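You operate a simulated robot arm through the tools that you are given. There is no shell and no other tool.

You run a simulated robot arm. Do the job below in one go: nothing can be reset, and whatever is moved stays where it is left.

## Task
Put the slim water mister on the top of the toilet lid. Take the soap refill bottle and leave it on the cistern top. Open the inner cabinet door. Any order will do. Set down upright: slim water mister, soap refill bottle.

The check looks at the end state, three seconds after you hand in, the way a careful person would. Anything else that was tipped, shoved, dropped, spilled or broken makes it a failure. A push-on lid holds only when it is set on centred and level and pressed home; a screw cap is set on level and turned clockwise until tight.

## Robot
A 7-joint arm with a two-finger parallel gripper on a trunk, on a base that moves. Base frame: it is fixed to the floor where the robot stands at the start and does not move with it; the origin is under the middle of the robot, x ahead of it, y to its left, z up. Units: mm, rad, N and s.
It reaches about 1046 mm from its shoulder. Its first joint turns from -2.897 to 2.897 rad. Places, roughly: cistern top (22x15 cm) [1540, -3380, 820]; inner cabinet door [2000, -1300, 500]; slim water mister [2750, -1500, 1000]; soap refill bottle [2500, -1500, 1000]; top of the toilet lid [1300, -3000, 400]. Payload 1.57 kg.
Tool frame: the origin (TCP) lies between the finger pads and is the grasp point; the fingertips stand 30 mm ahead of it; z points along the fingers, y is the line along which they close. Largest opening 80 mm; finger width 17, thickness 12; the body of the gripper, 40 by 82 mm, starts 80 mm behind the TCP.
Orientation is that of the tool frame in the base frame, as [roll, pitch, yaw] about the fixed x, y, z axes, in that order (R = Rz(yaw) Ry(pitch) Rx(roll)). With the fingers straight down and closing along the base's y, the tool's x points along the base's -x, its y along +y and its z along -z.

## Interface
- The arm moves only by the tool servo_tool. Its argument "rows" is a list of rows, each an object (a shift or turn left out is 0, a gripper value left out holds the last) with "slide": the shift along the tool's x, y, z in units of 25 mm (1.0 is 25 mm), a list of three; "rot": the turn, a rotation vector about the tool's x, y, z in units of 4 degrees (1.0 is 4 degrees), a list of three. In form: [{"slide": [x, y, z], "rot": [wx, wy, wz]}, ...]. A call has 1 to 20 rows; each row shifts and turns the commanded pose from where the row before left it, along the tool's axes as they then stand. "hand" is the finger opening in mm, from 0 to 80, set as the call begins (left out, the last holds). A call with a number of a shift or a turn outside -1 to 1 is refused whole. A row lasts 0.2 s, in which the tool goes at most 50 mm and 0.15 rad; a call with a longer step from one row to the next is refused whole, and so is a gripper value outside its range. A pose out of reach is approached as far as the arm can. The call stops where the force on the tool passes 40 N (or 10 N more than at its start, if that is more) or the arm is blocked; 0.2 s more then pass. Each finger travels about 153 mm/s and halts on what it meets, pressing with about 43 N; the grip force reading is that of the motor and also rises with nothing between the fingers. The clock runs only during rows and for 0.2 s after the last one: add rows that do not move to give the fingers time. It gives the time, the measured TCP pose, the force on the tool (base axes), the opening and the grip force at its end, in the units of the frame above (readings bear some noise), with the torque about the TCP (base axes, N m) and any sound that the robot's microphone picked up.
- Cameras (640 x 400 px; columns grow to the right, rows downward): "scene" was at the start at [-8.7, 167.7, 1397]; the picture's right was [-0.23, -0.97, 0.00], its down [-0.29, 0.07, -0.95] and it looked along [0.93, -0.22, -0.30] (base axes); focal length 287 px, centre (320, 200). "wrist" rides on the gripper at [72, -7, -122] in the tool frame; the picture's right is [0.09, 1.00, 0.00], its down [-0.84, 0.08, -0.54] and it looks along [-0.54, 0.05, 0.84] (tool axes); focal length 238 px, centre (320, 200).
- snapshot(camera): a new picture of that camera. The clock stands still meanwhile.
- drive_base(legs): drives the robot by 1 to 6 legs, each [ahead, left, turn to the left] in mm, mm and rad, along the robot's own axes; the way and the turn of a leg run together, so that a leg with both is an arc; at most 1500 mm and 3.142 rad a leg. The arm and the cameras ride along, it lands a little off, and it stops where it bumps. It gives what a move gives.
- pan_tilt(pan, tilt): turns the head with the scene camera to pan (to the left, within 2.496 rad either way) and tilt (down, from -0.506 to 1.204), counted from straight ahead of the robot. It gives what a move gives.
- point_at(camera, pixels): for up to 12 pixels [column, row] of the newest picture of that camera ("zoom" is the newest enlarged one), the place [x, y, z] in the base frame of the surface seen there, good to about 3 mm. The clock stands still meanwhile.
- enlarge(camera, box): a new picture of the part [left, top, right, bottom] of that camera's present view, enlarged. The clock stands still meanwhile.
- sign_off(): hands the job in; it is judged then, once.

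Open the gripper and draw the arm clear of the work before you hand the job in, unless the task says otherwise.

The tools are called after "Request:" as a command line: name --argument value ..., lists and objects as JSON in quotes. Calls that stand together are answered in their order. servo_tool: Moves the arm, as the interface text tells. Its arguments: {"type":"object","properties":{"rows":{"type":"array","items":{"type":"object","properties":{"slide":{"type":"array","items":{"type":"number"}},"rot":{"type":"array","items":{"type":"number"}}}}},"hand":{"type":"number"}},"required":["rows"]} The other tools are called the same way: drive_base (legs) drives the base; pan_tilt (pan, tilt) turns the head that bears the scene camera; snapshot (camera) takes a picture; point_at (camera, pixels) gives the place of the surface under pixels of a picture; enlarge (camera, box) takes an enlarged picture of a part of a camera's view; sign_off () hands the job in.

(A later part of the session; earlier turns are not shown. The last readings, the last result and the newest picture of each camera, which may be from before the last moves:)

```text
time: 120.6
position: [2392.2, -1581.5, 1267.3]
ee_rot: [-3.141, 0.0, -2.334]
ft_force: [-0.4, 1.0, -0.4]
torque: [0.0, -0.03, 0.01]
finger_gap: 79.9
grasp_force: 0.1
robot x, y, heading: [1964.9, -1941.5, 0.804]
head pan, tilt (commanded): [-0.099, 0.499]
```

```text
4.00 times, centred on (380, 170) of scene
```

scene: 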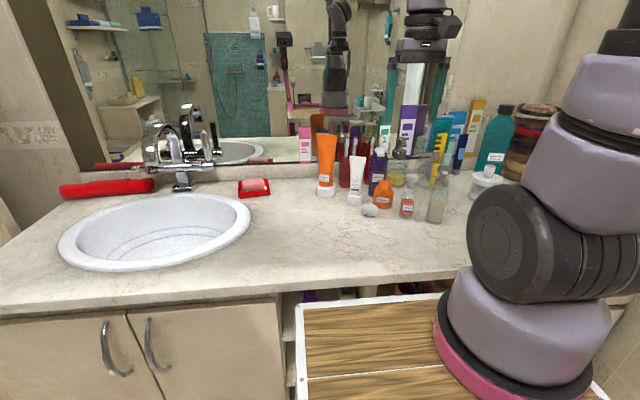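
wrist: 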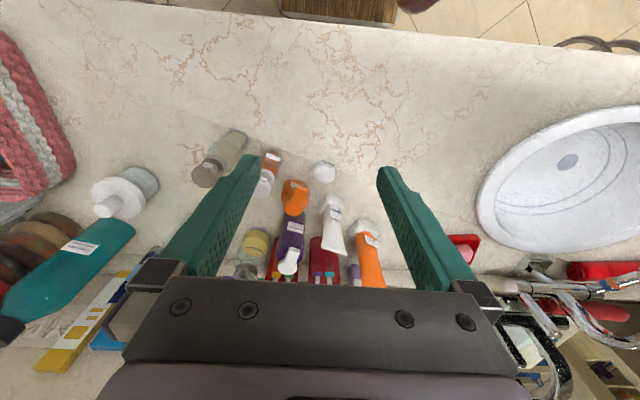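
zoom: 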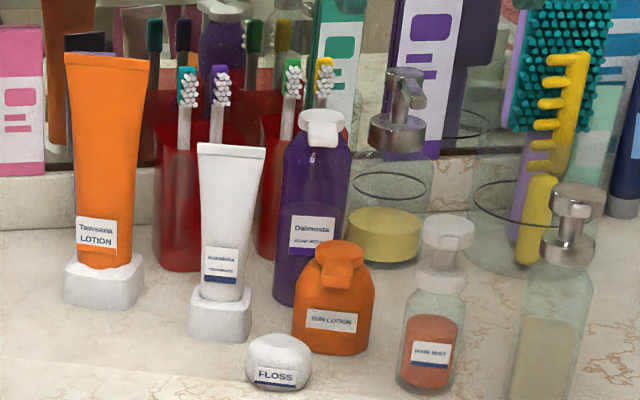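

I'll measure soap edges, brush tops at (293,65), (325,62), (222,72), the red cup and the tube.

Request:
point_at --camera "zoom" --pixels '[[322, 113], [322, 135], [282, 180], [350, 180], [312, 180], [312, 225], [293, 65], [325, 62], [220, 72], [268, 170], [232, 147], [405, 80]]'

Request:
point_at --camera "zoom" --pixels '[[280, 290], [300, 300], [263, 150], [200, 150], [245, 290], [335, 248], [372, 300], [360, 180], [430, 180], [355, 120], [270, 240], [318, 118]]'

```text
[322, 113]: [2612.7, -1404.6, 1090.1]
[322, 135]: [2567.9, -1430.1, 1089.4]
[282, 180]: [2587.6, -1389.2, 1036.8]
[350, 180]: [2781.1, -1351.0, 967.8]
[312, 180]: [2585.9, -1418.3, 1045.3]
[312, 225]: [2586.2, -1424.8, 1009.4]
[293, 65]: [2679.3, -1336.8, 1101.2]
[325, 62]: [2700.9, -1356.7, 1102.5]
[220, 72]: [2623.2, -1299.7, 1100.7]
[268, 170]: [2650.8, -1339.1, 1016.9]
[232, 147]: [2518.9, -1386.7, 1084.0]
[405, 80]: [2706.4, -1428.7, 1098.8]
```

```text
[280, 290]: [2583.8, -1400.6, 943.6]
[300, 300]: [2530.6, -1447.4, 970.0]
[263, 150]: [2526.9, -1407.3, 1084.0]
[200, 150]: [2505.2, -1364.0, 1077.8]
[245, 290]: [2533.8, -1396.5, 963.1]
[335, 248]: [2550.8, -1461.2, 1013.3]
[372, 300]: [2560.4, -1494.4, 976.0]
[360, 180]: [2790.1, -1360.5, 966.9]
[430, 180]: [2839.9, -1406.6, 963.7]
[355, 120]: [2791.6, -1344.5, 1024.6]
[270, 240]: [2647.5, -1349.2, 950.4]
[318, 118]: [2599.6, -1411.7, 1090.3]
```

Soap axis is ≈(2603,-1408), top z 1090, brushes behind reach only 1102. I'll move level at z 1267 to above it and look down.

Request:
servo_tool --rows '[{"slide": [-0.987, -0.119, 0]}, {"slide": [-0.987, -0.119, 0]}, {"slide": [-0.987, -0.119, 0]}, {"slide": [-0.987, -0.119, 0]}, {"slide": [-0.987, -0.119, 0]}, {"slide": [-0.987, -0.119, 0]}, {"slide": [-0.987, -0.119, 0]}, {"slide": [-0.987, -0.119, 0]}, {"slide": [-0.987, -0.119, 0]}, {"slide": [-0.987, -0.119, 0]}, {"slide": [-0.987, -0.119, 0]}, {"slide": [0, 0, 0]}]'

Request:
snapshot --camera "wrist"

Request:
enlarge --camera "wrist" --box '[240, 60, 400, 190]'

```text
time: 123.2
position: [2605.1, -1408.9, 1266.4]
ee_rot: [-3.141, 0.0, -2.335]
ft_force: [0.1, -0.9, 0.5]
torque: [0.04, -0.02, 0.01]
finger_gap: 80.3
grasp_force: 0.1
robot x, y, heading: [1967.0, -1942.7, 0.806]
head pan, tilt (commanded): [-0.099, 0.499]
```

```text
taken
```

wrist: 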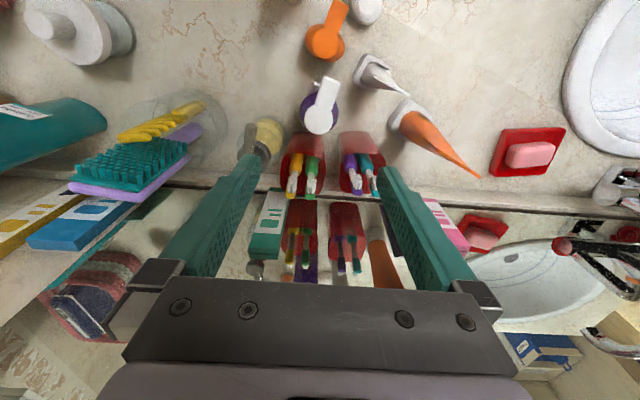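

```text
3.08 times, centred on (320, 125) of wrist
```

zoom: 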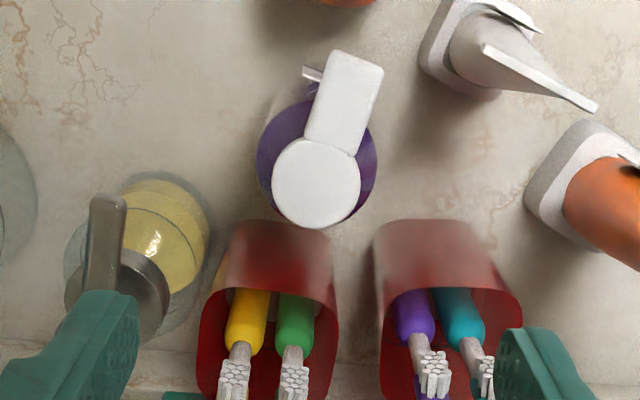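

The soap body is round, its cap at zoom (316,183) is within 2 mm of the tool axis and neighbours leave room for the fingers. I'll descend to about z 1040 first.

Request:
servo_tool --rows '[{"slide": [-0.08, -0.08, 0.9]}, {"slide": [0, 0, 0.9]}, {"slide": [0, 0, 0.9]}, {"slide": [0, 0, 0.9]}, {"slide": [0, 0, 0.9]}, {"slide": [0, 0, 0.9]}, {"slide": [0, 0, 0.9]}, {"slide": [0, 0, 0.9]}, {"slide": [0, 0, 0.9]}, {"slide": [0, 0, 0.6]}, {"slide": [0, 0, 0.3]}, {"slide": [0, 0, 0]}]' --hand 80

Request:
snapshot --camera "wrist"

Request:
enlarge --camera "scene" --box '[320, 80, 460, 220]'

```text
time: 125.8
position: [2607.0, -1407.8, 1042.9]
ee_rot: [3.141, -0.001, -2.335]
ft_force: [-0.4, -0.5, 0.4]
torque: [-0.01, -0.03, 0.02]
finger_gap: 80.0
grasp_force: 0.0
robot x, y, heading: [1964.7, -1942.2, 0.807]
head pan, tilt (commanded): [-0.099, 0.499]
```

```text
taken
```

wrist: 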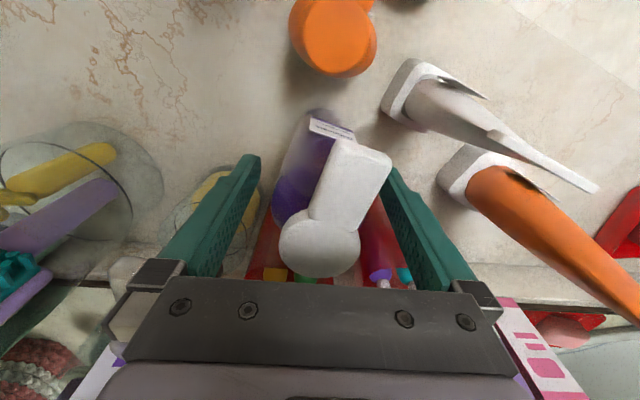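

```text
2.86 times, centred on (390, 150) of scene
```

zoom: 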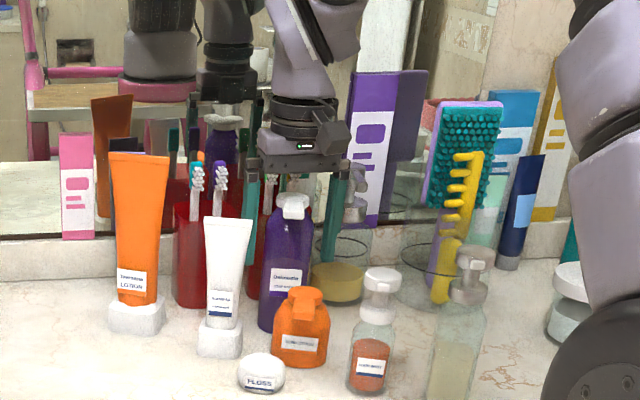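

The soap stands centred between the fingers with palm still ~30 mm above its cap. I'll lower 21 mm and close.

Request:
servo_tool --rows '[{"slide": [0, -0.04, 0.4]}, {"slide": [0, 0, 0.4]}, {"slide": [0, 0, 0]}]' --hand 80

Request:
servo_tool --rows '[{"slide": [0, 0, 0]}, {"slide": [0, 0, 0]}, {"slide": [0, 0, 0]}, {"slide": [0, 0, 0]}]' --hand 48

Request:
snapshot --camera "wrist"

```text
time: 126.6
position: [2606.8, -1410.3, 1021.8]
ee_rot: [3.141, 0.0, -2.335]
ft_force: [-0.2, 0.6, 0.5]
torque: [-0.01, 0.04, -0.01]
finger_gap: 79.8
grasp_force: 0.0
robot x, y, heading: [1968.4, -1945.8, 0.804]
head pan, tilt (commanded): [-0.099, 0.499]
```

```text
time: 127.6
position: [2607.1, -1410.2, 1022.3]
ee_rot: [3.141, 0.0, -2.335]
ft_force: [-1.2, 1.2, 0.1]
torque: [0.04, 0.06, 0.02]
finger_gap: 51.9
grasp_force: 43.4
robot x, y, heading: [1967.0, -1937.6, 0.804]
head pan, tilt (commanded): [-0.099, 0.499]
```

```text
taken
```

wrist: 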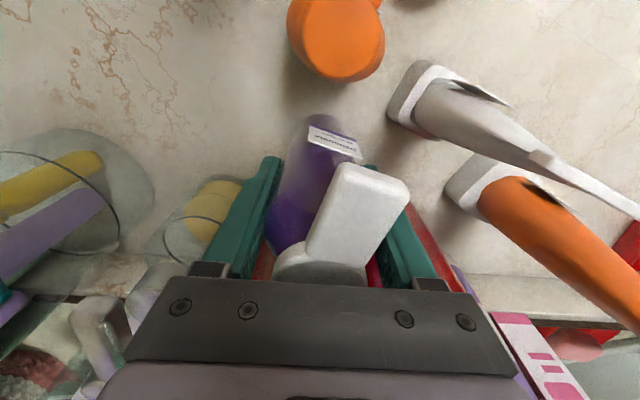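

Gripped at 51.9 mm with 43 N. I'll note the counter height beside it and lift straight up.

Request:
point_at --camera "wrist" --pixels '[[240, 130], [350, 80], [265, 60], [300, 150]]'

Request:
servo_tool --rows '[{"slide": [0, 0, -0.3]}, {"slide": [0, 0, -0.7]}, {"slide": [0, 0, -0.8]}, {"slide": [0, 0, -0.8]}, {"slide": [0, 0, -0.8]}, {"slide": [0, 0, -0.8]}, {"slide": [0, 0, -0.8]}, {"slide": [0, 0, -0.8]}, {"slide": [0, 0, -0.8]}, {"slide": [0, 0, -0.8]}, {"slide": [0, 0, -0.8]}, {"slide": [0, 0, -0.8]}, {"slide": [0, 0, -0.6]}, {"slide": [0, 0, 0]}]'

Request:
snapshot --camera "scene"

Request:
snapshot --camera "wrist"

```text
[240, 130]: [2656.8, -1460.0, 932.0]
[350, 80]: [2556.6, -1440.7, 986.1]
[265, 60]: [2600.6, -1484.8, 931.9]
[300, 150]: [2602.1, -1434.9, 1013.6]
```

```text
time: 130.6
position: [2608.1, -1410.4, 1262.1]
ee_rot: [3.141, -0.002, -2.335]
ft_force: [-0.8, 0.0, -3.6]
torque: [0.03, 0.01, -0.02]
finger_gap: 52.0
grasp_force: 42.7
robot x, y, heading: [1966.9, -1941.0, 0.807]
head pan, tilt (commanded): [-0.099, 0.499]
```

```text
taken
```

scene: 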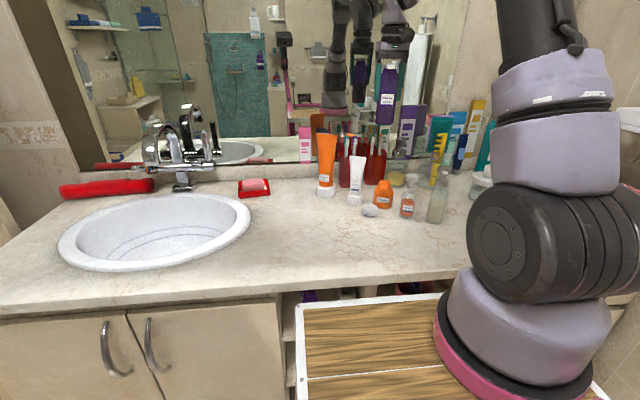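

```text
taken
```

wrist: 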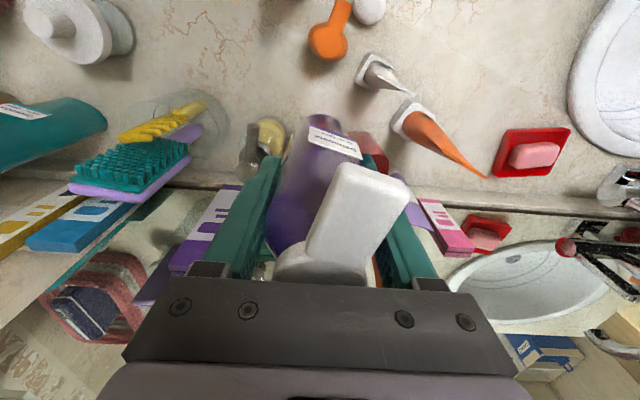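

Soap refill is lifted cleanly (base ≈ z 1171). I'll draw it back toward the robot, then reverse away from the vanity and turn as before.

Request:
servo_tool --rows '[{"slide": [0.6, 0.127, 0]}, {"slide": [0.95, 0.127, 0]}, {"slide": [0.99, 0.127, 0]}, {"slide": [0.99, 0.127, 0]}, {"slide": [0.99, 0.127, 0]}, {"slide": [0.99, 0.127, 0]}, {"slide": [0.99, 0.127, 0]}, {"slide": [0.99, 0.127, 0]}, {"slide": [0.99, 0.127, 0]}, {"slide": [0.99, 0.127, 0]}, {"slide": [0.9, 0.127, 0]}, {"slide": [0.5, 0, 0]}, {"slide": [0, 0, 0]}]'

Request:
drive_base --legs '[[-340, 0, 0], [0, 290, 0], [0, 0, -1.565]]'

Request:
snapshot --camera "wrist"

```text
time: 133.4
position: [2393.4, -1580.6, 1261.6]
ee_rot: [3.141, 0.0, -2.335]
ft_force: [0.2, -0.2, -3.9]
torque: [0.02, 0.02, -0.01]
finger_gap: 52.3
grasp_force: 42.7
robot x, y, heading: [1967.5, -1945.1, 0.811]
head pan, tilt (commanded): [-0.099, 0.499]
```

```text
time: 141.1
position: [1883.3, -2413.0, 1261.8]
ee_rot: [-3.14, 0.001, 2.377]
ft_force: [0.1, -0.4, -3.0]
torque: [0.01, 0.0, -0.02]
finger_gap: 51.8
grasp_force: 43.2
robot x, y, heading: [1520.7, -1983.9, -0.768]
head pan, tilt (commanded): [-0.099, 0.499]
```

```text
taken
```

wrist: 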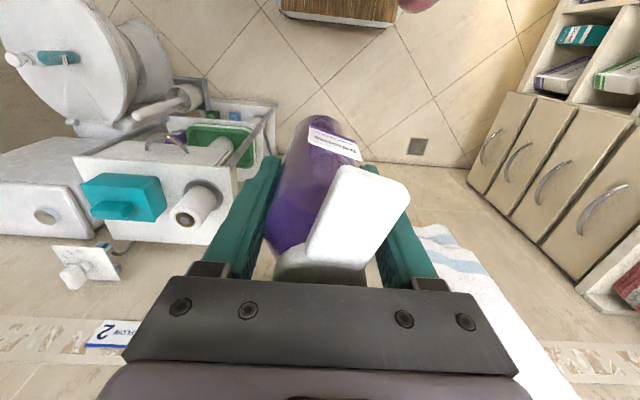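

Holding steady (52 mm, 43 N). I'll swing the arm to the right side again.

Request:
servo_tool --rows '[{"slide": [0.03, -0.89, 0], "rot": [0, 0, 1]}, {"slide": [0.03, -0.89, 0], "rot": [0, 0, 1]}, {"slide": [0.03, -0.89, 0], "rot": [0, 0, 1]}, {"slide": [0.03, -0.89, 0], "rot": [0, 0, 1]}, {"slide": [0.03, -0.89, 0], "rot": [0, 0, 1]}, {"slide": [0.03, -0.89, 0], "rot": [0, 0, 1]}, {"slide": [0.03, -0.89, 0], "rot": [0, 0, 1]}, {"slide": [0.03, -0.89, 0], "rot": [0, 0, 1]}, {"slide": [0.03, -0.89, 0], "rot": [0, 0, 1]}, {"slide": [0.03, -0.89, 0], "rot": [0, 0, 1]}, {"slide": [0.03, -0.89, 0], "rot": [0, 0, 1]}, {"slide": [0, 0, 0]}]'

Request:
servo_tool --rows '[{"slide": [0.03, -0.89, 0], "rot": [0, 0, 1]}, {"slide": [0.03, -0.89, 0], "rot": [0, 0, 1]}, {"slide": [0.03, -0.89, 0], "rot": [0, 0, 1]}, {"slide": [0.03, -0.89, 0], "rot": [0, 0, 1]}, {"slide": [0.03, -0.89, 0], "rot": [0, 0, 1]}, {"slide": [0.03, -0.89, 0], "rot": [0, 0, 1]}, {"slide": [0.03, -0.89, 0], "rot": [0, 0, 1]}, {"slide": [0.03, -0.89, 0], "rot": [0, 0, 1]}, {"slide": [0.03, -0.89, 0], "rot": [0, 0, 1]}, {"slide": [0.03, -0.89, 0], "rot": [0, 0, 1]}, {"slide": [0.03, -0.89, 0], "rot": [0, 0, 1]}, {"slide": [0, 0, 0]}]'

Request:
drive_base --legs '[[0, -475, 0.012]]'

Request:
pan_tilt --pan -0.7 --tilt 0.6

Request:
snapshot --camera "scene"

```text
time: 143.7
position: [1665.0, -2510.6, 1262.5]
ee_rot: [-3.141, -0.001, 1.608]
ft_force: [-0.1, -0.5, -3.7]
torque: [0.02, 0.0, 0.0]
finger_gap: 51.9
grasp_force: 42.8
robot x, y, heading: [1524.5, -1989.6, -0.765]
head pan, tilt (commanded): [-0.099, 0.499]
```

```text
time: 146.3
position: [1442.7, -2428.8, 1262.4]
ee_rot: [-3.141, 0.0, 0.841]
ft_force: [-0.5, 0.9, -3.0]
torque: [0.01, 0.0, 0.02]
finger_gap: 51.6
grasp_force: 43.3
robot x, y, heading: [1523.2, -1987.6, -0.768]
head pan, tilt (commanded): [-0.099, 0.499]
```

```text
time: 149.1
position: [1115.9, -2776.1, 1262.9]
ee_rot: [3.141, 0.0, 0.847]
ft_force: [-0.9, -0.4, -2.8]
torque: [-0.04, -0.02, 0.0]
finger_gap: 51.9
grasp_force: 43.0
robot x, y, heading: [1193.3, -2331.0, -0.755]
head pan, tilt (commanded): [-0.099, 0.499]
```

```text
time: 150.1
position: [1117.4, -2775.7, 1261.7]
ee_rot: [-3.141, -0.001, 0.849]
ft_force: [0.5, -0.1, -3.1]
torque: [0.0, -0.02, -0.01]
finger_gap: 51.7
grasp_force: 43.6
robot x, y, heading: [1193.4, -2333.8, -0.762]
head pan, tilt (commanded): [-0.7, 0.6]
```

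```text
taken
```

scene: 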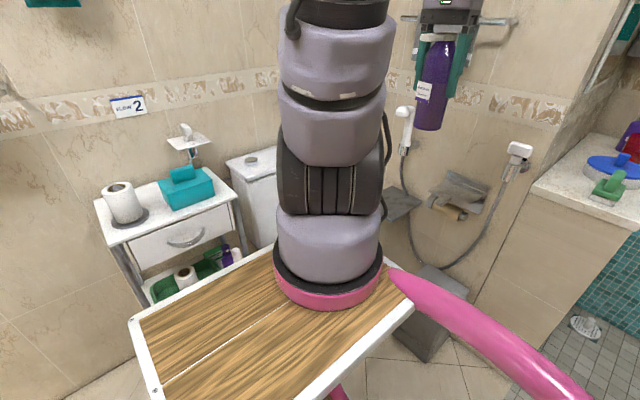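

Position matches the earlier approach lane. I'll drive forward 335 mm beside the toilet.

Request:
drive_base --legs '[[335, 0, 0]]'

Request:
snapshot --camera "scene"

Request:
snapshot --camera "wrist"

```text
time: 152.3
position: [1363.6, -3010.5, 1262.5]
ee_rot: [-3.141, 0.0, 0.848]
ft_force: [0.6, -0.4, -3.4]
torque: [0.02, 0.02, 0.04]
finger_gap: 51.6
grasp_force: 42.9
robot x, y, heading: [1439.1, -2562.5, -0.757]
head pan, tilt (commanded): [-0.7, 0.6]
```

```text
taken
```

scene: 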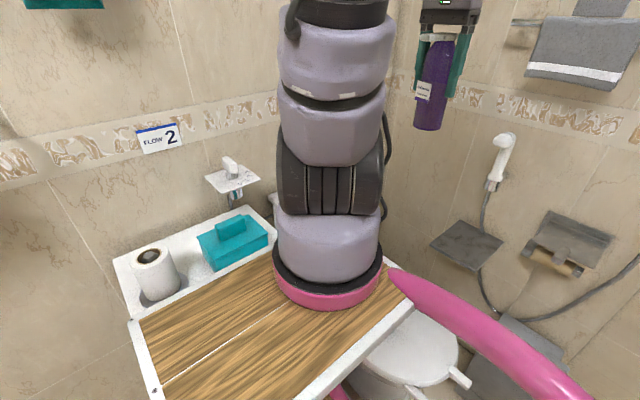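

```text
taken
```

wrist: 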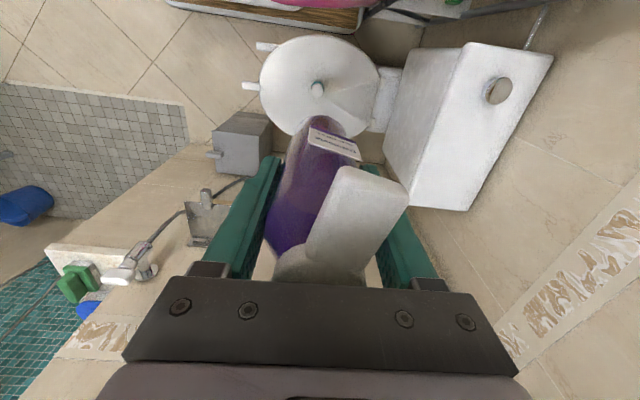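

Mister still stands on the lid at (316,88). Now I'll move the soap level at z 1262 to above the cistern's free area, target (1531,-3359).

Request:
servo_tool --rows '[{"slide": [-0.377, 0.89, 0]}, {"slide": [-0.377, 0.89, 0]}, {"slide": [-0.377, 0.89, 0]}, {"slide": [-0.377, 0.89, 0]}, {"slide": [-0.377, 0.89, 0]}, {"slide": [-0.377, 0.89, 0]}, {"slide": [-0.377, 0.89, 0]}, {"slide": [-0.377, 0.89, 0]}, {"slide": [0, 0, 0]}]'

Request:
servo_tool --rows '[{"slide": [-0.377, 0.89, 0]}, {"slide": [-0.377, 0.89, 0]}, {"slide": [-0.377, 0.89, 0]}, {"slide": [-0.377, 0.89, 0]}, {"slide": [-0.377, 0.89, 0]}, {"slide": [-0.377, 0.89, 0]}, {"slide": [-0.377, 0.89, 0]}, {"slide": [-0.377, 0.89, 0]}, {"slide": [0, 0, 0]}]'

Request:
snapshot --camera "wrist"

Request:
snapshot --camera "scene"

```text
time: 154.3
position: [1445.3, -3184.6, 1262.8]
ee_rot: [-3.141, 0.001, 0.849]
ft_force: [-0.1, -0.1, -3.6]
torque: [0.01, 0.01, 0.02]
finger_gap: 51.7
grasp_force: 43.3
robot x, y, heading: [1438.9, -2563.8, -0.765]
head pan, tilt (commanded): [-0.7, 0.6]
```

```text
time: 156.3
position: [1530.4, -3357.3, 1260.9]
ee_rot: [-3.141, 0.002, 0.848]
ft_force: [0.1, 0.4, -3.6]
torque: [0.02, -0.01, 0.01]
finger_gap: 51.8
grasp_force: 43.1
robot x, y, heading: [1439.8, -2562.3, -0.761]
head pan, tilt (commanded): [-0.7, 0.6]
```

```text
taken
```

wrist: 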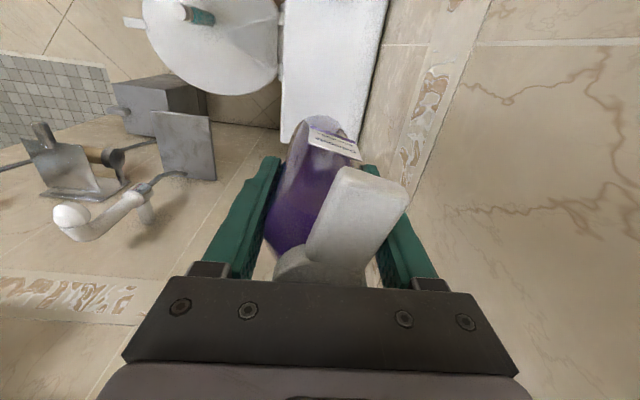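

```text
taken
```

scene: 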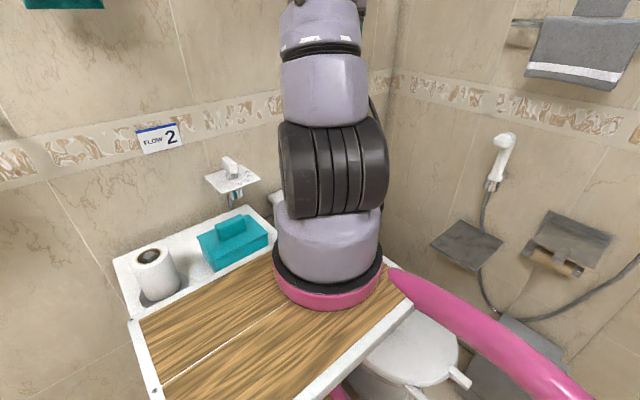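

The landing point projects to about (320,87), inside the cistern top (cols 283–375). I'll verify with measured points.

Request:
point_at --camera "wrist" --pixels '[[286, 90], [368, 90], [320, 87], [290, 130], [300, 110], [360, 100], [350, 60], [378, 60], [285, 138], [340, 110], [400, 60], [420, 150]]'

```text
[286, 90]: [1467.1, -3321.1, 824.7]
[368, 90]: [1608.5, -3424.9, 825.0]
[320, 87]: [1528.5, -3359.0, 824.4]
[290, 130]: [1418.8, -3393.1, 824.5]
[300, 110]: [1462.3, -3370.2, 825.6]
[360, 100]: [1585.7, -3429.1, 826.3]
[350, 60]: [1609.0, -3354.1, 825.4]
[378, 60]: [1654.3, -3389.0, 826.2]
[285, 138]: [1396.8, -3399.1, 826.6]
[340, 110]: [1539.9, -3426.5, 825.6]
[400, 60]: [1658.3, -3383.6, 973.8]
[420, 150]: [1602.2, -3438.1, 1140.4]
```

Target point is well inside the top (z 825), wall at f≈3527. I'll shift 10 mm toward the wall for centring and descend 300 mm.

Request:
servo_tool --rows '[{"slide": [0, 0.4, 0.5]}, {"slide": [0, 0, 0.9]}, {"slide": [0, 0, 0.9]}, {"slide": [0, 0, 0.9]}, {"slide": [0, 0, 0.9]}, {"slide": [0, 0, 0.9]}, {"slide": [0, 0, 0.9]}, {"slide": [0, 0, 0.9]}, {"slide": [0, 0, 0.9]}, {"slide": [0, 0, 0.9]}, {"slide": [0, 0, 0.9]}, {"slide": [0, 0, 0.9]}, {"slide": [0, 0, 0.9]}, {"slide": [0, 0, 0.6]}, {"slide": [0, 0, 0]}]'

Request:
snapshot --camera "wrist"

Request:
snapshot --camera "scene"

```text
time: 159.5
position: [1537.8, -3363.9, 965.5]
ee_rot: [-3.141, 0.002, 0.849]
ft_force: [-0.7, 0.6, -2.5]
torque: [0.02, 0.0, 0.0]
finger_gap: 52.0
grasp_force: 42.4
robot x, y, heading: [1439.1, -2563.7, -0.755]
head pan, tilt (commanded): [-0.7, 0.6]
```

```text
taken
```

wrist: 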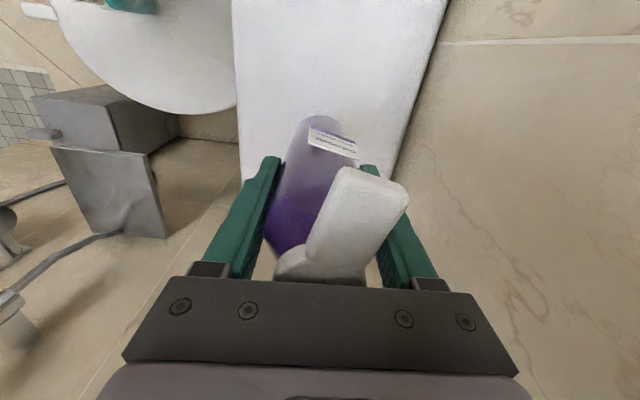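

```text
taken
```

scene: 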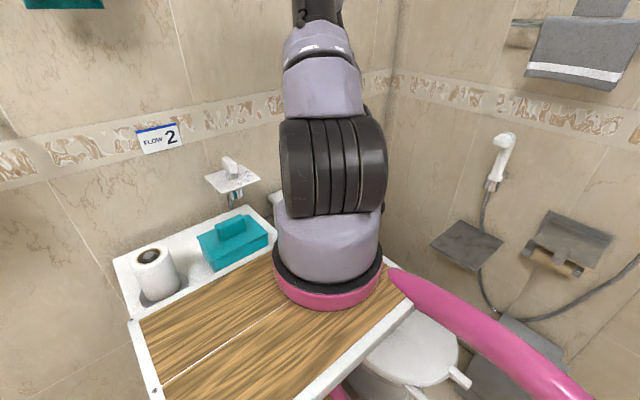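

Base is about 50 mm above the cistern. I'll lower 42 mm, then approach by small steps.

Request:
servo_tool --rows '[{"slide": [0, 0, 0.6]}, {"slide": [0, 0, 0.6]}, {"slide": [0, 0, 0.4]}, {"slide": [0, 0, 0.1]}, {"slide": [0, 0, 0]}]'

Request:
servo_tool --rows '[{"slide": [0, 0, 0.08]}, {"slide": [0, 0, 0.08]}, {"slide": [0, 0, 0]}]'

Request:
servo_tool --rows '[{"slide": [0, 0, 0.04]}, {"slide": [0, 0, 0]}]'

Request:
servo_tool --rows '[{"slide": [0, 0, 0.04]}, {"slide": [0, 0, 0]}]'

```text
time: 160.7
position: [1537.7, -3364.9, 922.3]
ee_rot: [-3.141, 0.0, 0.85]
ft_force: [1.0, 0.0, -2.7]
torque: [0.04, -0.02, 0.01]
finger_gap: 52.0
grasp_force: 42.7
robot x, y, heading: [1437.1, -2565.2, -0.755]
head pan, tilt (commanded): [-0.7, 0.6]
```

```text
time: 161.5
position: [1536.7, -3363.8, 918.3]
ee_rot: [-3.141, -0.002, 0.85]
ft_force: [-0.5, 0.3, -3.3]
torque: [-0.01, 0.02, 0.0]
finger_gap: 51.9
grasp_force: 42.9
robot x, y, heading: [1436.9, -2564.4, -0.759]
head pan, tilt (commanded): [-0.7, 0.6]
```

```text
time: 162.1
position: [1537.6, -3364.8, 917.1]
ee_rot: [3.141, -0.001, 0.849]
ft_force: [-0.2, 0.2, -0.8]
torque: [-0.03, -0.09, -0.03]
finger_gap: 51.5
grasp_force: 43.1
robot x, y, heading: [1438.9, -2563.2, -0.757]
head pan, tilt (commanded): [-0.7, 0.6]
```

```text
time: 162.7
position: [1536.8, -3362.9, 917.5]
ee_rot: [3.141, 0.001, 0.848]
ft_force: [1.1, 5.2, 19.2]
torque: [0.7, -0.11, -0.04]
finger_gap: 52.0
grasp_force: 43.2
robot x, y, heading: [1434.8, -2562.9, -0.755]
head pan, tilt (commanded): [-0.7, 0.6]
```

Contact came with 19 N and a torque of 0.7 N·m, suggesting an edge contact. I'll look before going further.

Request:
snapshot --camera "wrist"

Request:
servo_tool --rows '[{"slide": [0, 0, 0]}, {"slide": [0, 0, 0]}]'

Request:
enlarge --camera "wrist" --box '[220, 60, 420, 190]'

```text
taken
```

wrist: 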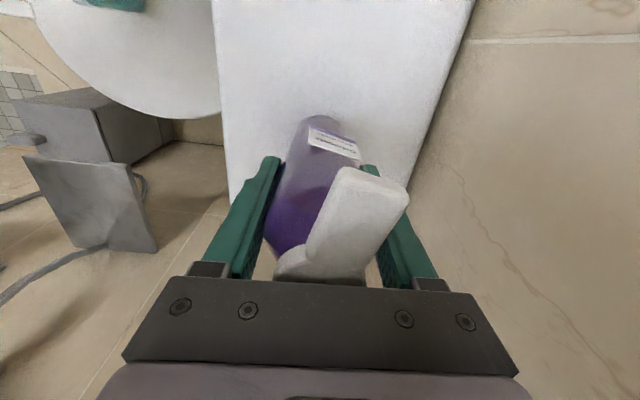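

```text
time: 163.3
position: [1536.3, -3363.7, 918.3]
ee_rot: [3.141, 0.003, 0.848]
ft_force: [0.8, 4.6, 25.2]
torque: [0.62, -0.17, -0.02]
finger_gap: 51.9
grasp_force: 43.3
robot x, y, heading: [1440.4, -2563.2, -0.757]
head pan, tilt (commanded): [-0.7, 0.6]
```

```text
3.08 times, centred on (320, 125) of wrist
```

zoom: 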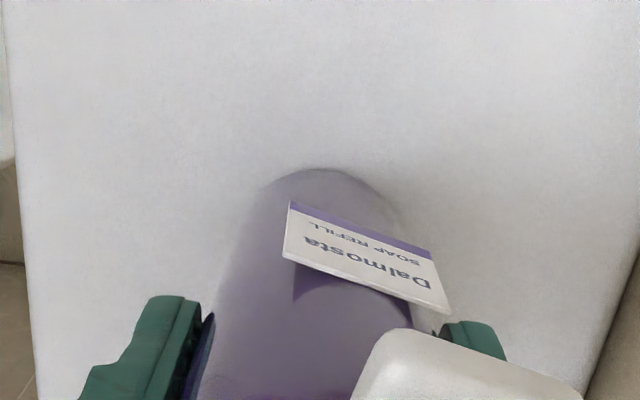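

The label and base look upright on the cistern; the torque is explained by a small lateral friction force. I'll back off about 1 mm and release.

Request:
servo_tool --rows '[{"slide": [0, 0, -0.03]}, {"slide": [0, 0, 0]}]'

Request:
servo_tool --rows '[{"slide": [0, 0, 0]}, {"slide": [0, 0, 0]}, {"slide": [0, 0, 0]}]' --hand 62

Request:
snapshot --camera "wrist"

```text
time: 163.9
position: [1537.7, -3365.3, 917.4]
ee_rot: [3.141, -0.001, 0.849]
ft_force: [3.2, 3.7, 14.2]
torque: [-0.09, -0.27, 0.03]
finger_gap: 51.8
grasp_force: 43.4
robot x, y, heading: [1439.0, -2563.2, -0.759]
head pan, tilt (commanded): [-0.7, 0.6]
```

```text
time: 164.7
position: [1536.0, -3364.0, 916.5]
ee_rot: [3.141, 0.001, 0.85]
ft_force: [0.6, -0.2, -0.3]
torque: [-0.02, 0.03, 0.05]
finger_gap: 62.0
grasp_force: 0.1
robot x, y, heading: [1434.2, -2566.6, -0.754]
head pan, tilt (commanded): [-0.7, 0.6]
```

```text
taken
```

wrist: 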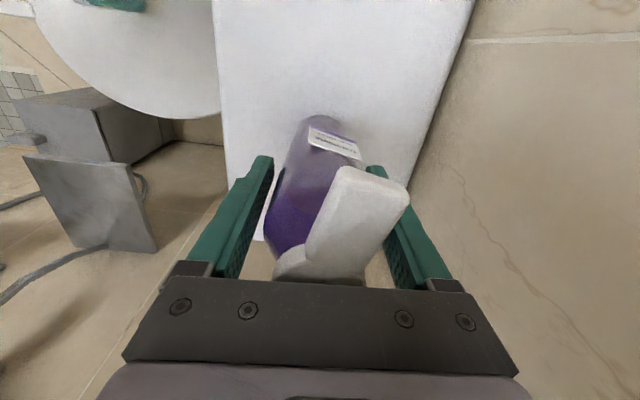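

Soap stands free. I'll open to full width and rise straight up.

Request:
servo_tool --rows '[{"slide": [0, 0, 0]}, {"slide": [0, 0, -0.3]}, {"slide": [0, 0, -0.6]}, {"slide": [0, 0, -0.8]}, {"slide": [0, 0, -0.8]}, {"slide": [0, 0, -0.8]}, {"slide": [0, 0, -0.8]}, {"slide": [0, 0, 0]}]' --hand 80

Request:
snapshot --camera "wrist"

```text
time: 166.5
position: [1537.3, -3363.3, 1019.5]
ee_rot: [-3.141, 0.0, 0.848]
ft_force: [0.9, 0.4, 0.0]
torque: [0.02, 0.0, 0.02]
finger_gap: 80.0
grasp_force: 0.0
robot x, y, heading: [1440.5, -2565.7, -0.753]
head pan, tilt (commanded): [-0.7, 0.6]
```

```text
taken
```

wrist: 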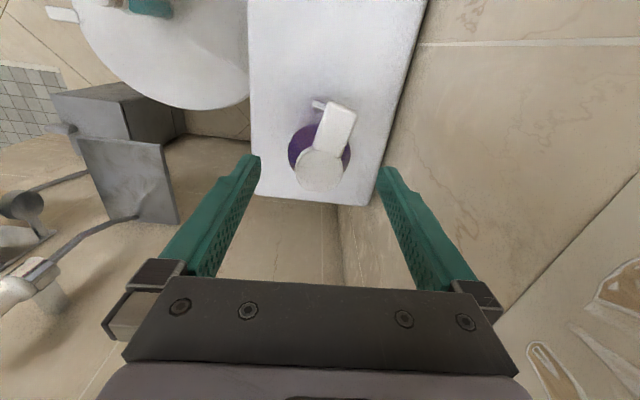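

Soap stands upright on the cistern top at (320,165). I'll rise to travel height and bring the arm back to the robot's side.

Request:
servo_tool --rows '[{"slide": [0, 0, -1]}, {"slide": [0, 0, -1]}, {"slide": [0, 0, -1]}, {"slide": [0, 0, -1]}, {"slide": [0, 0, -1]}, {"slide": [0, 0, -1]}, {"slide": [0, 0, -1]}, {"slide": [0, 0, -1]}, {"slide": [0, 0, -1]}, {"slide": [0, 0, -0.8]}, {"slide": [0, 0, 0]}]'

Request:
servo_tool --rows '[{"slide": [0.377, -0.89, 0]}, {"slide": [0.377, -0.89, 0]}, {"slide": [0.377, -0.89, 0]}, {"slide": [0.377, -0.89, 0]}, {"slide": [0.377, -0.89, 0]}, {"slide": [0.377, -0.89, 0]}, {"slide": [0.377, -0.89, 0]}, {"slide": [0.377, -0.89, 0]}, {"slide": [0.377, -0.89, 0]}, {"slide": [0.377, -0.89, 0]}, {"slide": [0.377, -0.89, 0]}, {"slide": [0.377, -0.89, 0]}, {"slide": [0.377, -0.89, 0]}, {"slide": [0.377, -0.89, 0]}, {"slide": [0.377, -0.89, 0]}, {"slide": [0.377, -0.89, 0]}, {"slide": [0, -0.4, 0]}, {"slide": [0, 0, 0]}]'

Request:
snapshot --camera "wrist"

```text
time: 168.9
position: [1537.3, -3365.2, 1264.8]
ee_rot: [3.14, -0.001, 0.848]
ft_force: [0.0, -0.8, 0.3]
torque: [-0.02, 0.01, 0.01]
finger_gap: 80.1
grasp_force: 0.0
robot x, y, heading: [1435.8, -2566.9, -0.756]
head pan, tilt (commanded): [-0.7, 0.6]
```

```text
time: 172.7
position: [1362.1, -3010.4, 1264.0]
ee_rot: [3.141, 0.001, 0.849]
ft_force: [0.5, -0.3, 0.0]
torque: [0.0, 0.01, 0.01]
finger_gap: 79.9
grasp_force: 0.1
robot x, y, heading: [1439.2, -2562.8, -0.76]
head pan, tilt (commanded): [-0.7, 0.6]
```

```text
taken
```

wrist: 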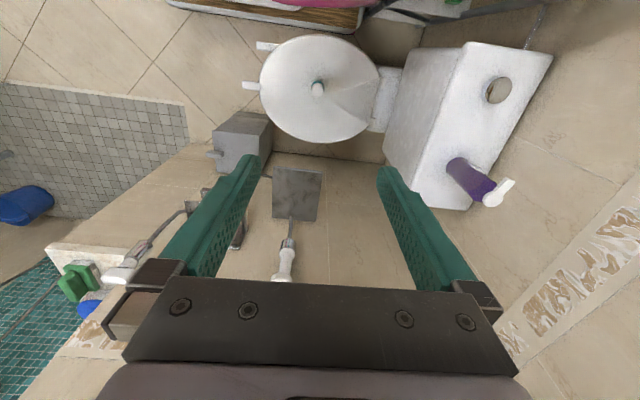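

Both bottles are in place (mister on lid at (316,88), soap on cistern at (475,180)). Next I go for the door: retrace to the middle of the room, swing the arm forward and turn to face the vanity.

Request:
drive_base --legs '[[-335, 0, 0], [0, 475, 0]]'

Request:
servo_tool --rows '[{"slide": [0.03, 0.89, 0], "rot": [0, 0, -1]}, {"slide": [0.03, 0.89, 0], "rot": [0, 0, -1]}, {"slide": [0.03, 0.89, 0], "rot": [0, 0, -1]}, {"slide": [0.03, 0.89, 0], "rot": [0, 0, -1]}, {"slide": [0.03, 0.89, 0], "rot": [0, 0, -1]}, {"slide": [0.03, 0.89, 0], "rot": [0, 0, -1]}, {"slide": [0.03, 0.89, 0], "rot": [0, 0, -1]}, {"slide": [0.03, 0.89, 0], "rot": [0, 0, -1]}, {"slide": [0.03, 0.89, 0], "rot": [0, 0, -1]}, {"slide": [0.03, 0.89, 0], "rot": [0, 0, -1]}, {"slide": [0.03, 0.89, 0], "rot": [0, 0, -1]}, {"slide": [0, 0, 0]}]'

Request:
servo_tool --rows '[{"slide": [0.03, 0.89, 0], "rot": [0, 0, -1]}, {"slide": [0.03, 0.89, 0], "rot": [0, 0, -1]}, {"slide": [0.03, 0.89, 0], "rot": [0, 0, -1]}, {"slide": [0.03, 0.89, 0], "rot": [0, 0, -1]}, {"slide": [0.03, 0.89, 0], "rot": [0, 0, -1]}, {"slide": [0.03, 0.89, 0], "rot": [0, 0, -1]}, {"slide": [0.03, 0.89, 0], "rot": [0, 0, -1]}, {"slide": [0.03, 0.89, 0], "rot": [0, 0, -1]}, {"slide": [0.03, 0.89, 0], "rot": [0, 0, -1]}, {"slide": [0.03, 0.89, 0], "rot": [0, 0, -1]}, {"slide": [0.03, 0.89, 0], "rot": [0, 0, -1]}, {"slide": [0, 0, 0]}]'

Request:
drive_base --legs '[[0, 0, 1.57], [-80, 0, 0], [0, 230, 0]]'

Request:
pan_tilt --pan -0.1 --tilt 0.6

Request:
snapshot --camera "scene"

```text
time: 177.4
position: [1451.7, -2430.0, 1264.4]
ee_rot: [3.142, 0.0, 0.847]
ft_force: [-0.3, 0.6, -0.5]
torque: [-0.01, -0.04, -0.01]
finger_gap: 80.0
grasp_force: 0.2
robot x, y, heading: [1530.2, -1984.7, -0.757]
head pan, tilt (commanded): [-0.7, 0.6]
```

```text
time: 180.0
position: [1678.0, -2509.7, 1262.7]
ee_rot: [3.141, 0.0, 1.614]
ft_force: [0.1, -0.3, -0.6]
torque: [-0.02, 0.0, 0.03]
finger_gap: 80.3
grasp_force: 0.0
robot x, y, heading: [1526.9, -1984.0, -0.759]
head pan, tilt (commanded): [-0.7, 0.6]
```

```text
time: 182.6
position: [1893.8, -2410.3, 1262.5]
ee_rot: [3.141, 0.0, 2.383]
ft_force: [-0.8, 0.4, 0.1]
torque: [-0.01, -0.02, -0.03]
finger_gap: 80.1
grasp_force: 0.1
robot x, y, heading: [1530.6, -1987.5, -0.761]
head pan, tilt (commanded): [-0.7, 0.6]
```

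```text
time: 188.8
position: [1736.3, -1519.2, 1263.2]
ee_rot: [-3.141, 0.0, -2.334]
ft_force: [-0.5, 0.0, -0.2]
torque: [-0.04, 0.0, 0.01]
finger_gap: 79.7
grasp_force: 0.0
robot x, y, heading: [1312.0, -1882.6, 0.811]
head pan, tilt (commanded): [-0.7, 0.6]
```

```text
time: 189.8
position: [1737.1, -1520.1, 1263.0]
ee_rot: [-3.141, -0.001, -2.335]
ft_force: [1.0, -0.2, -0.4]
torque: [0.0, 0.02, 0.03]
finger_gap: 79.8
grasp_force: 0.0
robot x, y, heading: [1307.7, -1879.8, 0.804]
head pan, tilt (commanded): [-0.099, 0.6]
```

```text
taken
```

scene: 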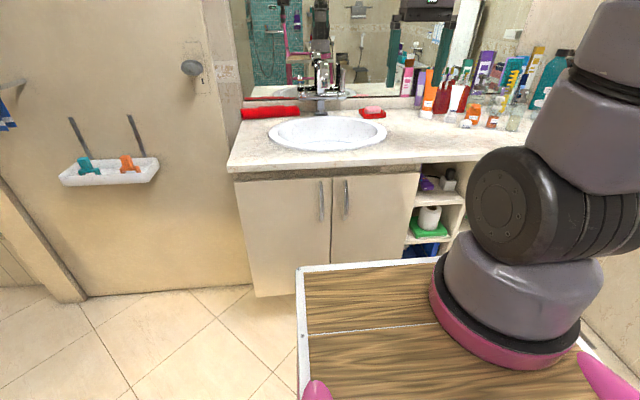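

The doors are clearly in view, inner handle at (346,198). I'll enlarge and measure the inner door's handle and edges.

Request:
enlarge --camera "scene" --box '[300, 160, 430, 280]'

```text
3.33 times, centred on (365, 220) of scene
```

zoom: 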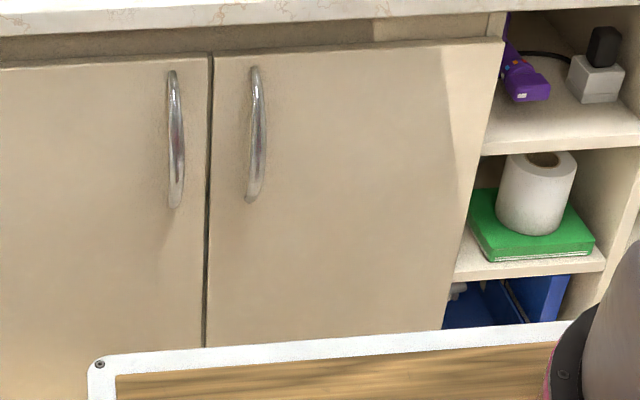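

Request:
point_at --camera "zoom" --pixels '[[255, 72], [261, 100], [262, 130], [259, 160], [251, 198], [216, 60], [216, 300], [500, 45], [470, 200], [446, 325], [350, 150], [210, 250]]'

Request:
point_at --camera "zoom" --pixels '[[260, 90], [263, 115], [263, 140], [176, 130], [300, 25], [300, 12], [400, 42], [400, 330], [300, 330], [285, 120], [240, 120], [205, 120]]'

```text
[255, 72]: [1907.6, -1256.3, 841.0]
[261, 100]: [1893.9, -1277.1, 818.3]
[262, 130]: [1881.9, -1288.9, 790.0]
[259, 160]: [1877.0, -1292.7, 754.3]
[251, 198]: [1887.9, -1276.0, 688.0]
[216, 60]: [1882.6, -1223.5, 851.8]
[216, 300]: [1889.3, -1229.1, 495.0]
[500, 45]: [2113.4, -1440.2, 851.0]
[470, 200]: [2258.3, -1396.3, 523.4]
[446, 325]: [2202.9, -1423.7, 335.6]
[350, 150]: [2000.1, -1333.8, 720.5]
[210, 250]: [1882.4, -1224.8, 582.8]
```

```text
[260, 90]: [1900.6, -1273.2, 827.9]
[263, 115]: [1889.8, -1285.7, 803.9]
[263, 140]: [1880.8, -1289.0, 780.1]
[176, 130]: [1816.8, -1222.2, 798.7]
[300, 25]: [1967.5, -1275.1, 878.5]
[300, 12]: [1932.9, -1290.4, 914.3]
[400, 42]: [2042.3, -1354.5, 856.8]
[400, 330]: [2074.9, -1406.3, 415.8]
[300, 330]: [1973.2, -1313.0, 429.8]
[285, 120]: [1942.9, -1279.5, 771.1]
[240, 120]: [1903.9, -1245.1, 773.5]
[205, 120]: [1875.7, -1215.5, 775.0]
```

The handle arch bulges out to l≈349 at z≈754, door face at l≈404, counter edge at l≈389. I'll bring the tool down in front of the vanity, short of the door, still pointing down.

Request:
servo_tool --rows '[{"slide": [-0.466, 0.113, 0.866]}, {"slide": [-0.466, 0.113, 0.866]}, {"slide": [-0.466, 0.113, 0.866]}, {"slide": [-0.466, 0.113, 0.866]}, {"slide": [-0.466, 0.113, 0.866]}, {"slide": [-0.466, 0.113, 0.866]}, {"slide": [-0.466, 0.113, 0.866]}, {"slide": [-0.466, 0.113, 0.866]}, {"slide": [-0.466, 0.113, 0.866]}, {"slide": [-0.466, 0.113, 0.866]}, {"slide": [-0.466, 0.113, 0.866]}, {"slide": [-0.466, 0.113, 0.866]}, {"slide": [-0.466, 0.113, 0.866]}, {"slide": [-0.466, 0.113, 0.866]}, {"slide": [0, 0, 0]}]' --hand 60

Request:
snapshot --camera "scene"

```text
time: 193.0
position: [1822.1, -1375.0, 958.8]
ee_rot: [-3.141, -0.001, -2.335]
ft_force: [0.5, 0.2, -0.4]
torque: [0.02, 0.01, -0.02]
finger_gap: 59.9
grasp_force: 0.1
robot x, y, heading: [1311.3, -1882.5, 0.81]
head pan, tilt (commanded): [-0.099, 0.6]
```

```text
taken
```

scene: 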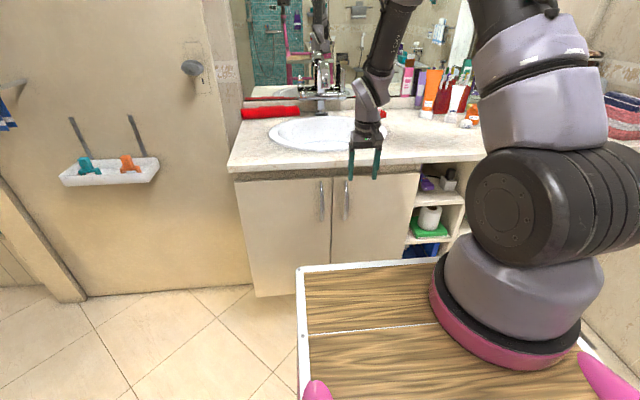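

The gripper hangs in front of the counter, clear. I'll pitch it 45° so the fingers point forward-down at the handle.

Request:
servo_tool --rows '[{"rot": [0, -0.9375, 0]}, {"rot": [0, -0.9375, 0]}, {"rot": [0, -0.9375, 0]}, {"rot": [0, -0.9375, 0]}, {"rot": [0, -0.9375, 0]}, {"rot": [0, -0.9375, 0]}, {"rot": [0, -0.9375, 0]}, {"rot": [0, -0.9375, 0]}, {"rot": [0, -0.9375, 0]}, {"rot": [0, -0.9375, 0]}, {"rot": [0, -0.9375, 0]}, {"rot": [0, -0.9375, 0]}, {"slide": [0, 0, 0]}]'

Request:
snapshot --camera "scene"

Request:
snapshot --camera "wrist"

```text
time: 195.8
position: [1821.8, -1376.6, 961.3]
ee_rot: [3.141, 0.785, -2.333]
ft_force: [-0.1, 0.2, -0.8]
torque: [0.0, 0.0, -0.02]
finger_gap: 59.7
grasp_force: 0.0
robot x, y, heading: [1310.4, -1884.6, 0.811]
head pan, tilt (commanded): [-0.099, 0.6]
```

```text
taken
```

scene: 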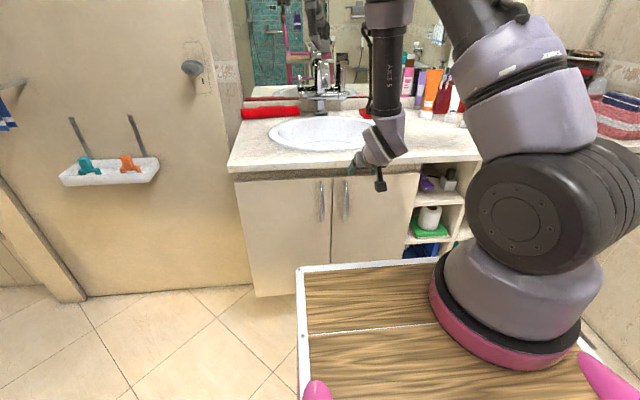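

```text
taken
```

wrist: 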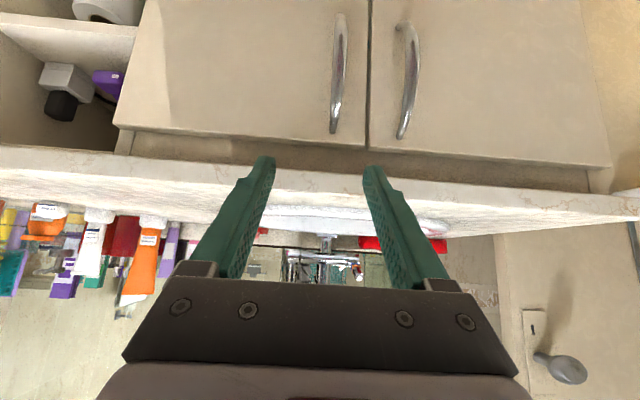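

The wrist view (upside-down) shows the inner door's handle at left, (337,75). I'll move to a pre-grasp point 120 mm back along the tool axis.

Request:
servo_tool --rows '[{"slide": [0.6, 0.146, 0.8]}, {"slide": [0.6, 0.146, 0.8]}, {"slide": [0.6, 0.146, 0.8]}, {"slide": [0.6, 0.146, 0.8]}, {"slide": [0.6, 0.146, 0.8]}, {"slide": [0, 0, 0]}]' --hand 60

Request:
snapshot --camera "wrist"

Request:
snapshot --camera "scene"

```text
time: 197.2
position: [1821.4, -1349.2, 835.7]
ee_rot: [3.141, 0.786, -2.334]
ft_force: [0.5, 0.1, -0.4]
torque: [-0.01, -0.01, 0.03]
finger_gap: 60.0
grasp_force: 0.1
robot x, y, heading: [1309.5, -1882.0, 0.809]
head pan, tilt (commanded): [-0.099, 0.6]
```

```text
taken
```

wrist: 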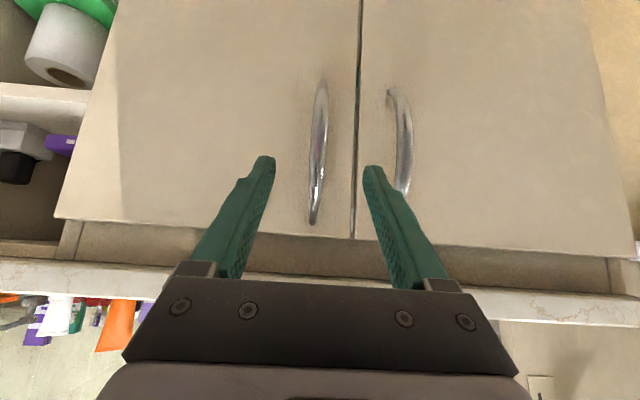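

```text
taken
```

scene: 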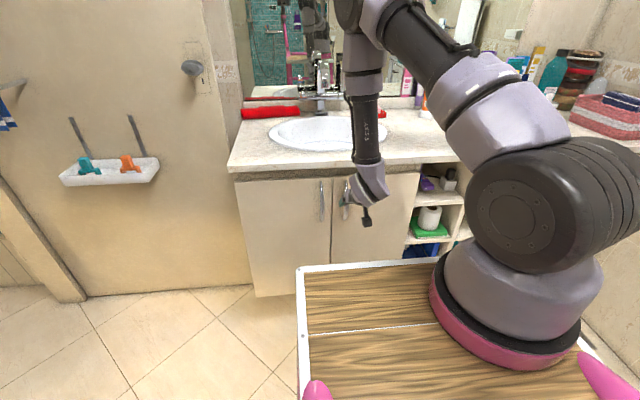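

The handle sits between the fingers at (318,150) in the wrist view. I'll measure its points from here.

Request:
point_at --camera "wrist" --pixels '[[320, 100], [320, 120], [319, 140], [318, 160], [315, 185], [312, 212], [290, 150], [345, 150], [300, 60]]'

Request:
enlarge --camera "wrist" --box '[260, 60, 380, 240]'

```text
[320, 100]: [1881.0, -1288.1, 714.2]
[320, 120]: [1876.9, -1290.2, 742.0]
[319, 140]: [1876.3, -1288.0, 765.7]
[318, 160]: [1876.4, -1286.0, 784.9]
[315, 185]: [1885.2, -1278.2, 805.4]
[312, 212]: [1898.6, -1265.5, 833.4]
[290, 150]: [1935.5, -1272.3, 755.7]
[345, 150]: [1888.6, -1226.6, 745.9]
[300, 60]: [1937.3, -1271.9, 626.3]
```

```text
2.22 times, centred on (320, 150) of wrist
```

zoom: 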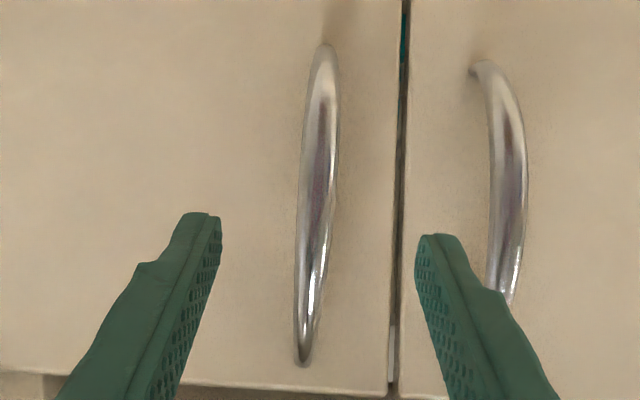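

Bar centre is ≈(1880,-1286,755), centred between the fingertips. I'll advance 118 mm along the tool axis to straddle it.

Request:
servo_tool --rows '[{"slide": [-0.03, 0.01, 0.8]}, {"slide": [-0.03, 0.01, 0.8]}, {"slide": [-0.03, 0.01, 0.8]}, {"slide": [-0.03, 0.01, 0.8]}, {"slide": [-0.03, 0.01, 0.8]}, {"slide": [-0.02, 0, 0.7]}, {"slide": [0, 0, 0]}]' --hand 60

Request:
snapshot --camera "wrist"

Request:
enlarge --camera "scene" --box '[290, 140, 430, 270]'

```text
time: 198.8
position: [1877.6, -1284.4, 756.1]
ee_rot: [3.141, 0.784, -2.333]
ft_force: [-0.4, 0.4, -0.7]
torque: [-0.03, 0.01, 0.02]
finger_gap: 59.9
grasp_force: 0.1
robot x, y, heading: [1310.1, -1885.1, 0.81]
head pan, tilt (commanded): [-0.099, 0.6]
```

```text
taken
```

wrist: 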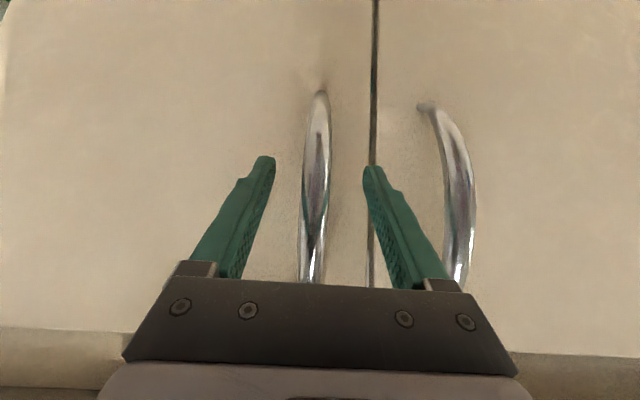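

```text
3.08 times, centred on (360, 205) of scene
```

zoom: 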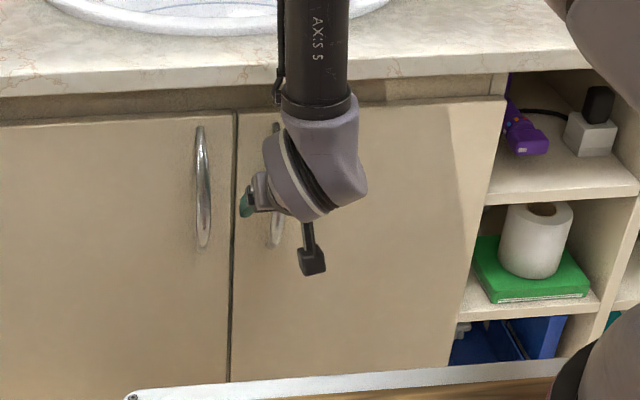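

I'll check how deep the bar is between the pads by measuring it at (317,190) and (318,150).

Request:
point_at --camera "wrist" --pixels '[[316, 190], [317, 150], [318, 120], [313, 230], [308, 170], [327, 170]]'

```text
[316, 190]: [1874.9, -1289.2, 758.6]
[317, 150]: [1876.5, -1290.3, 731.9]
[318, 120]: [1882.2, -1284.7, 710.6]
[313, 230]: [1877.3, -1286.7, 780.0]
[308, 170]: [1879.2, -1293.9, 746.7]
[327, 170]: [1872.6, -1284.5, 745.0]
```

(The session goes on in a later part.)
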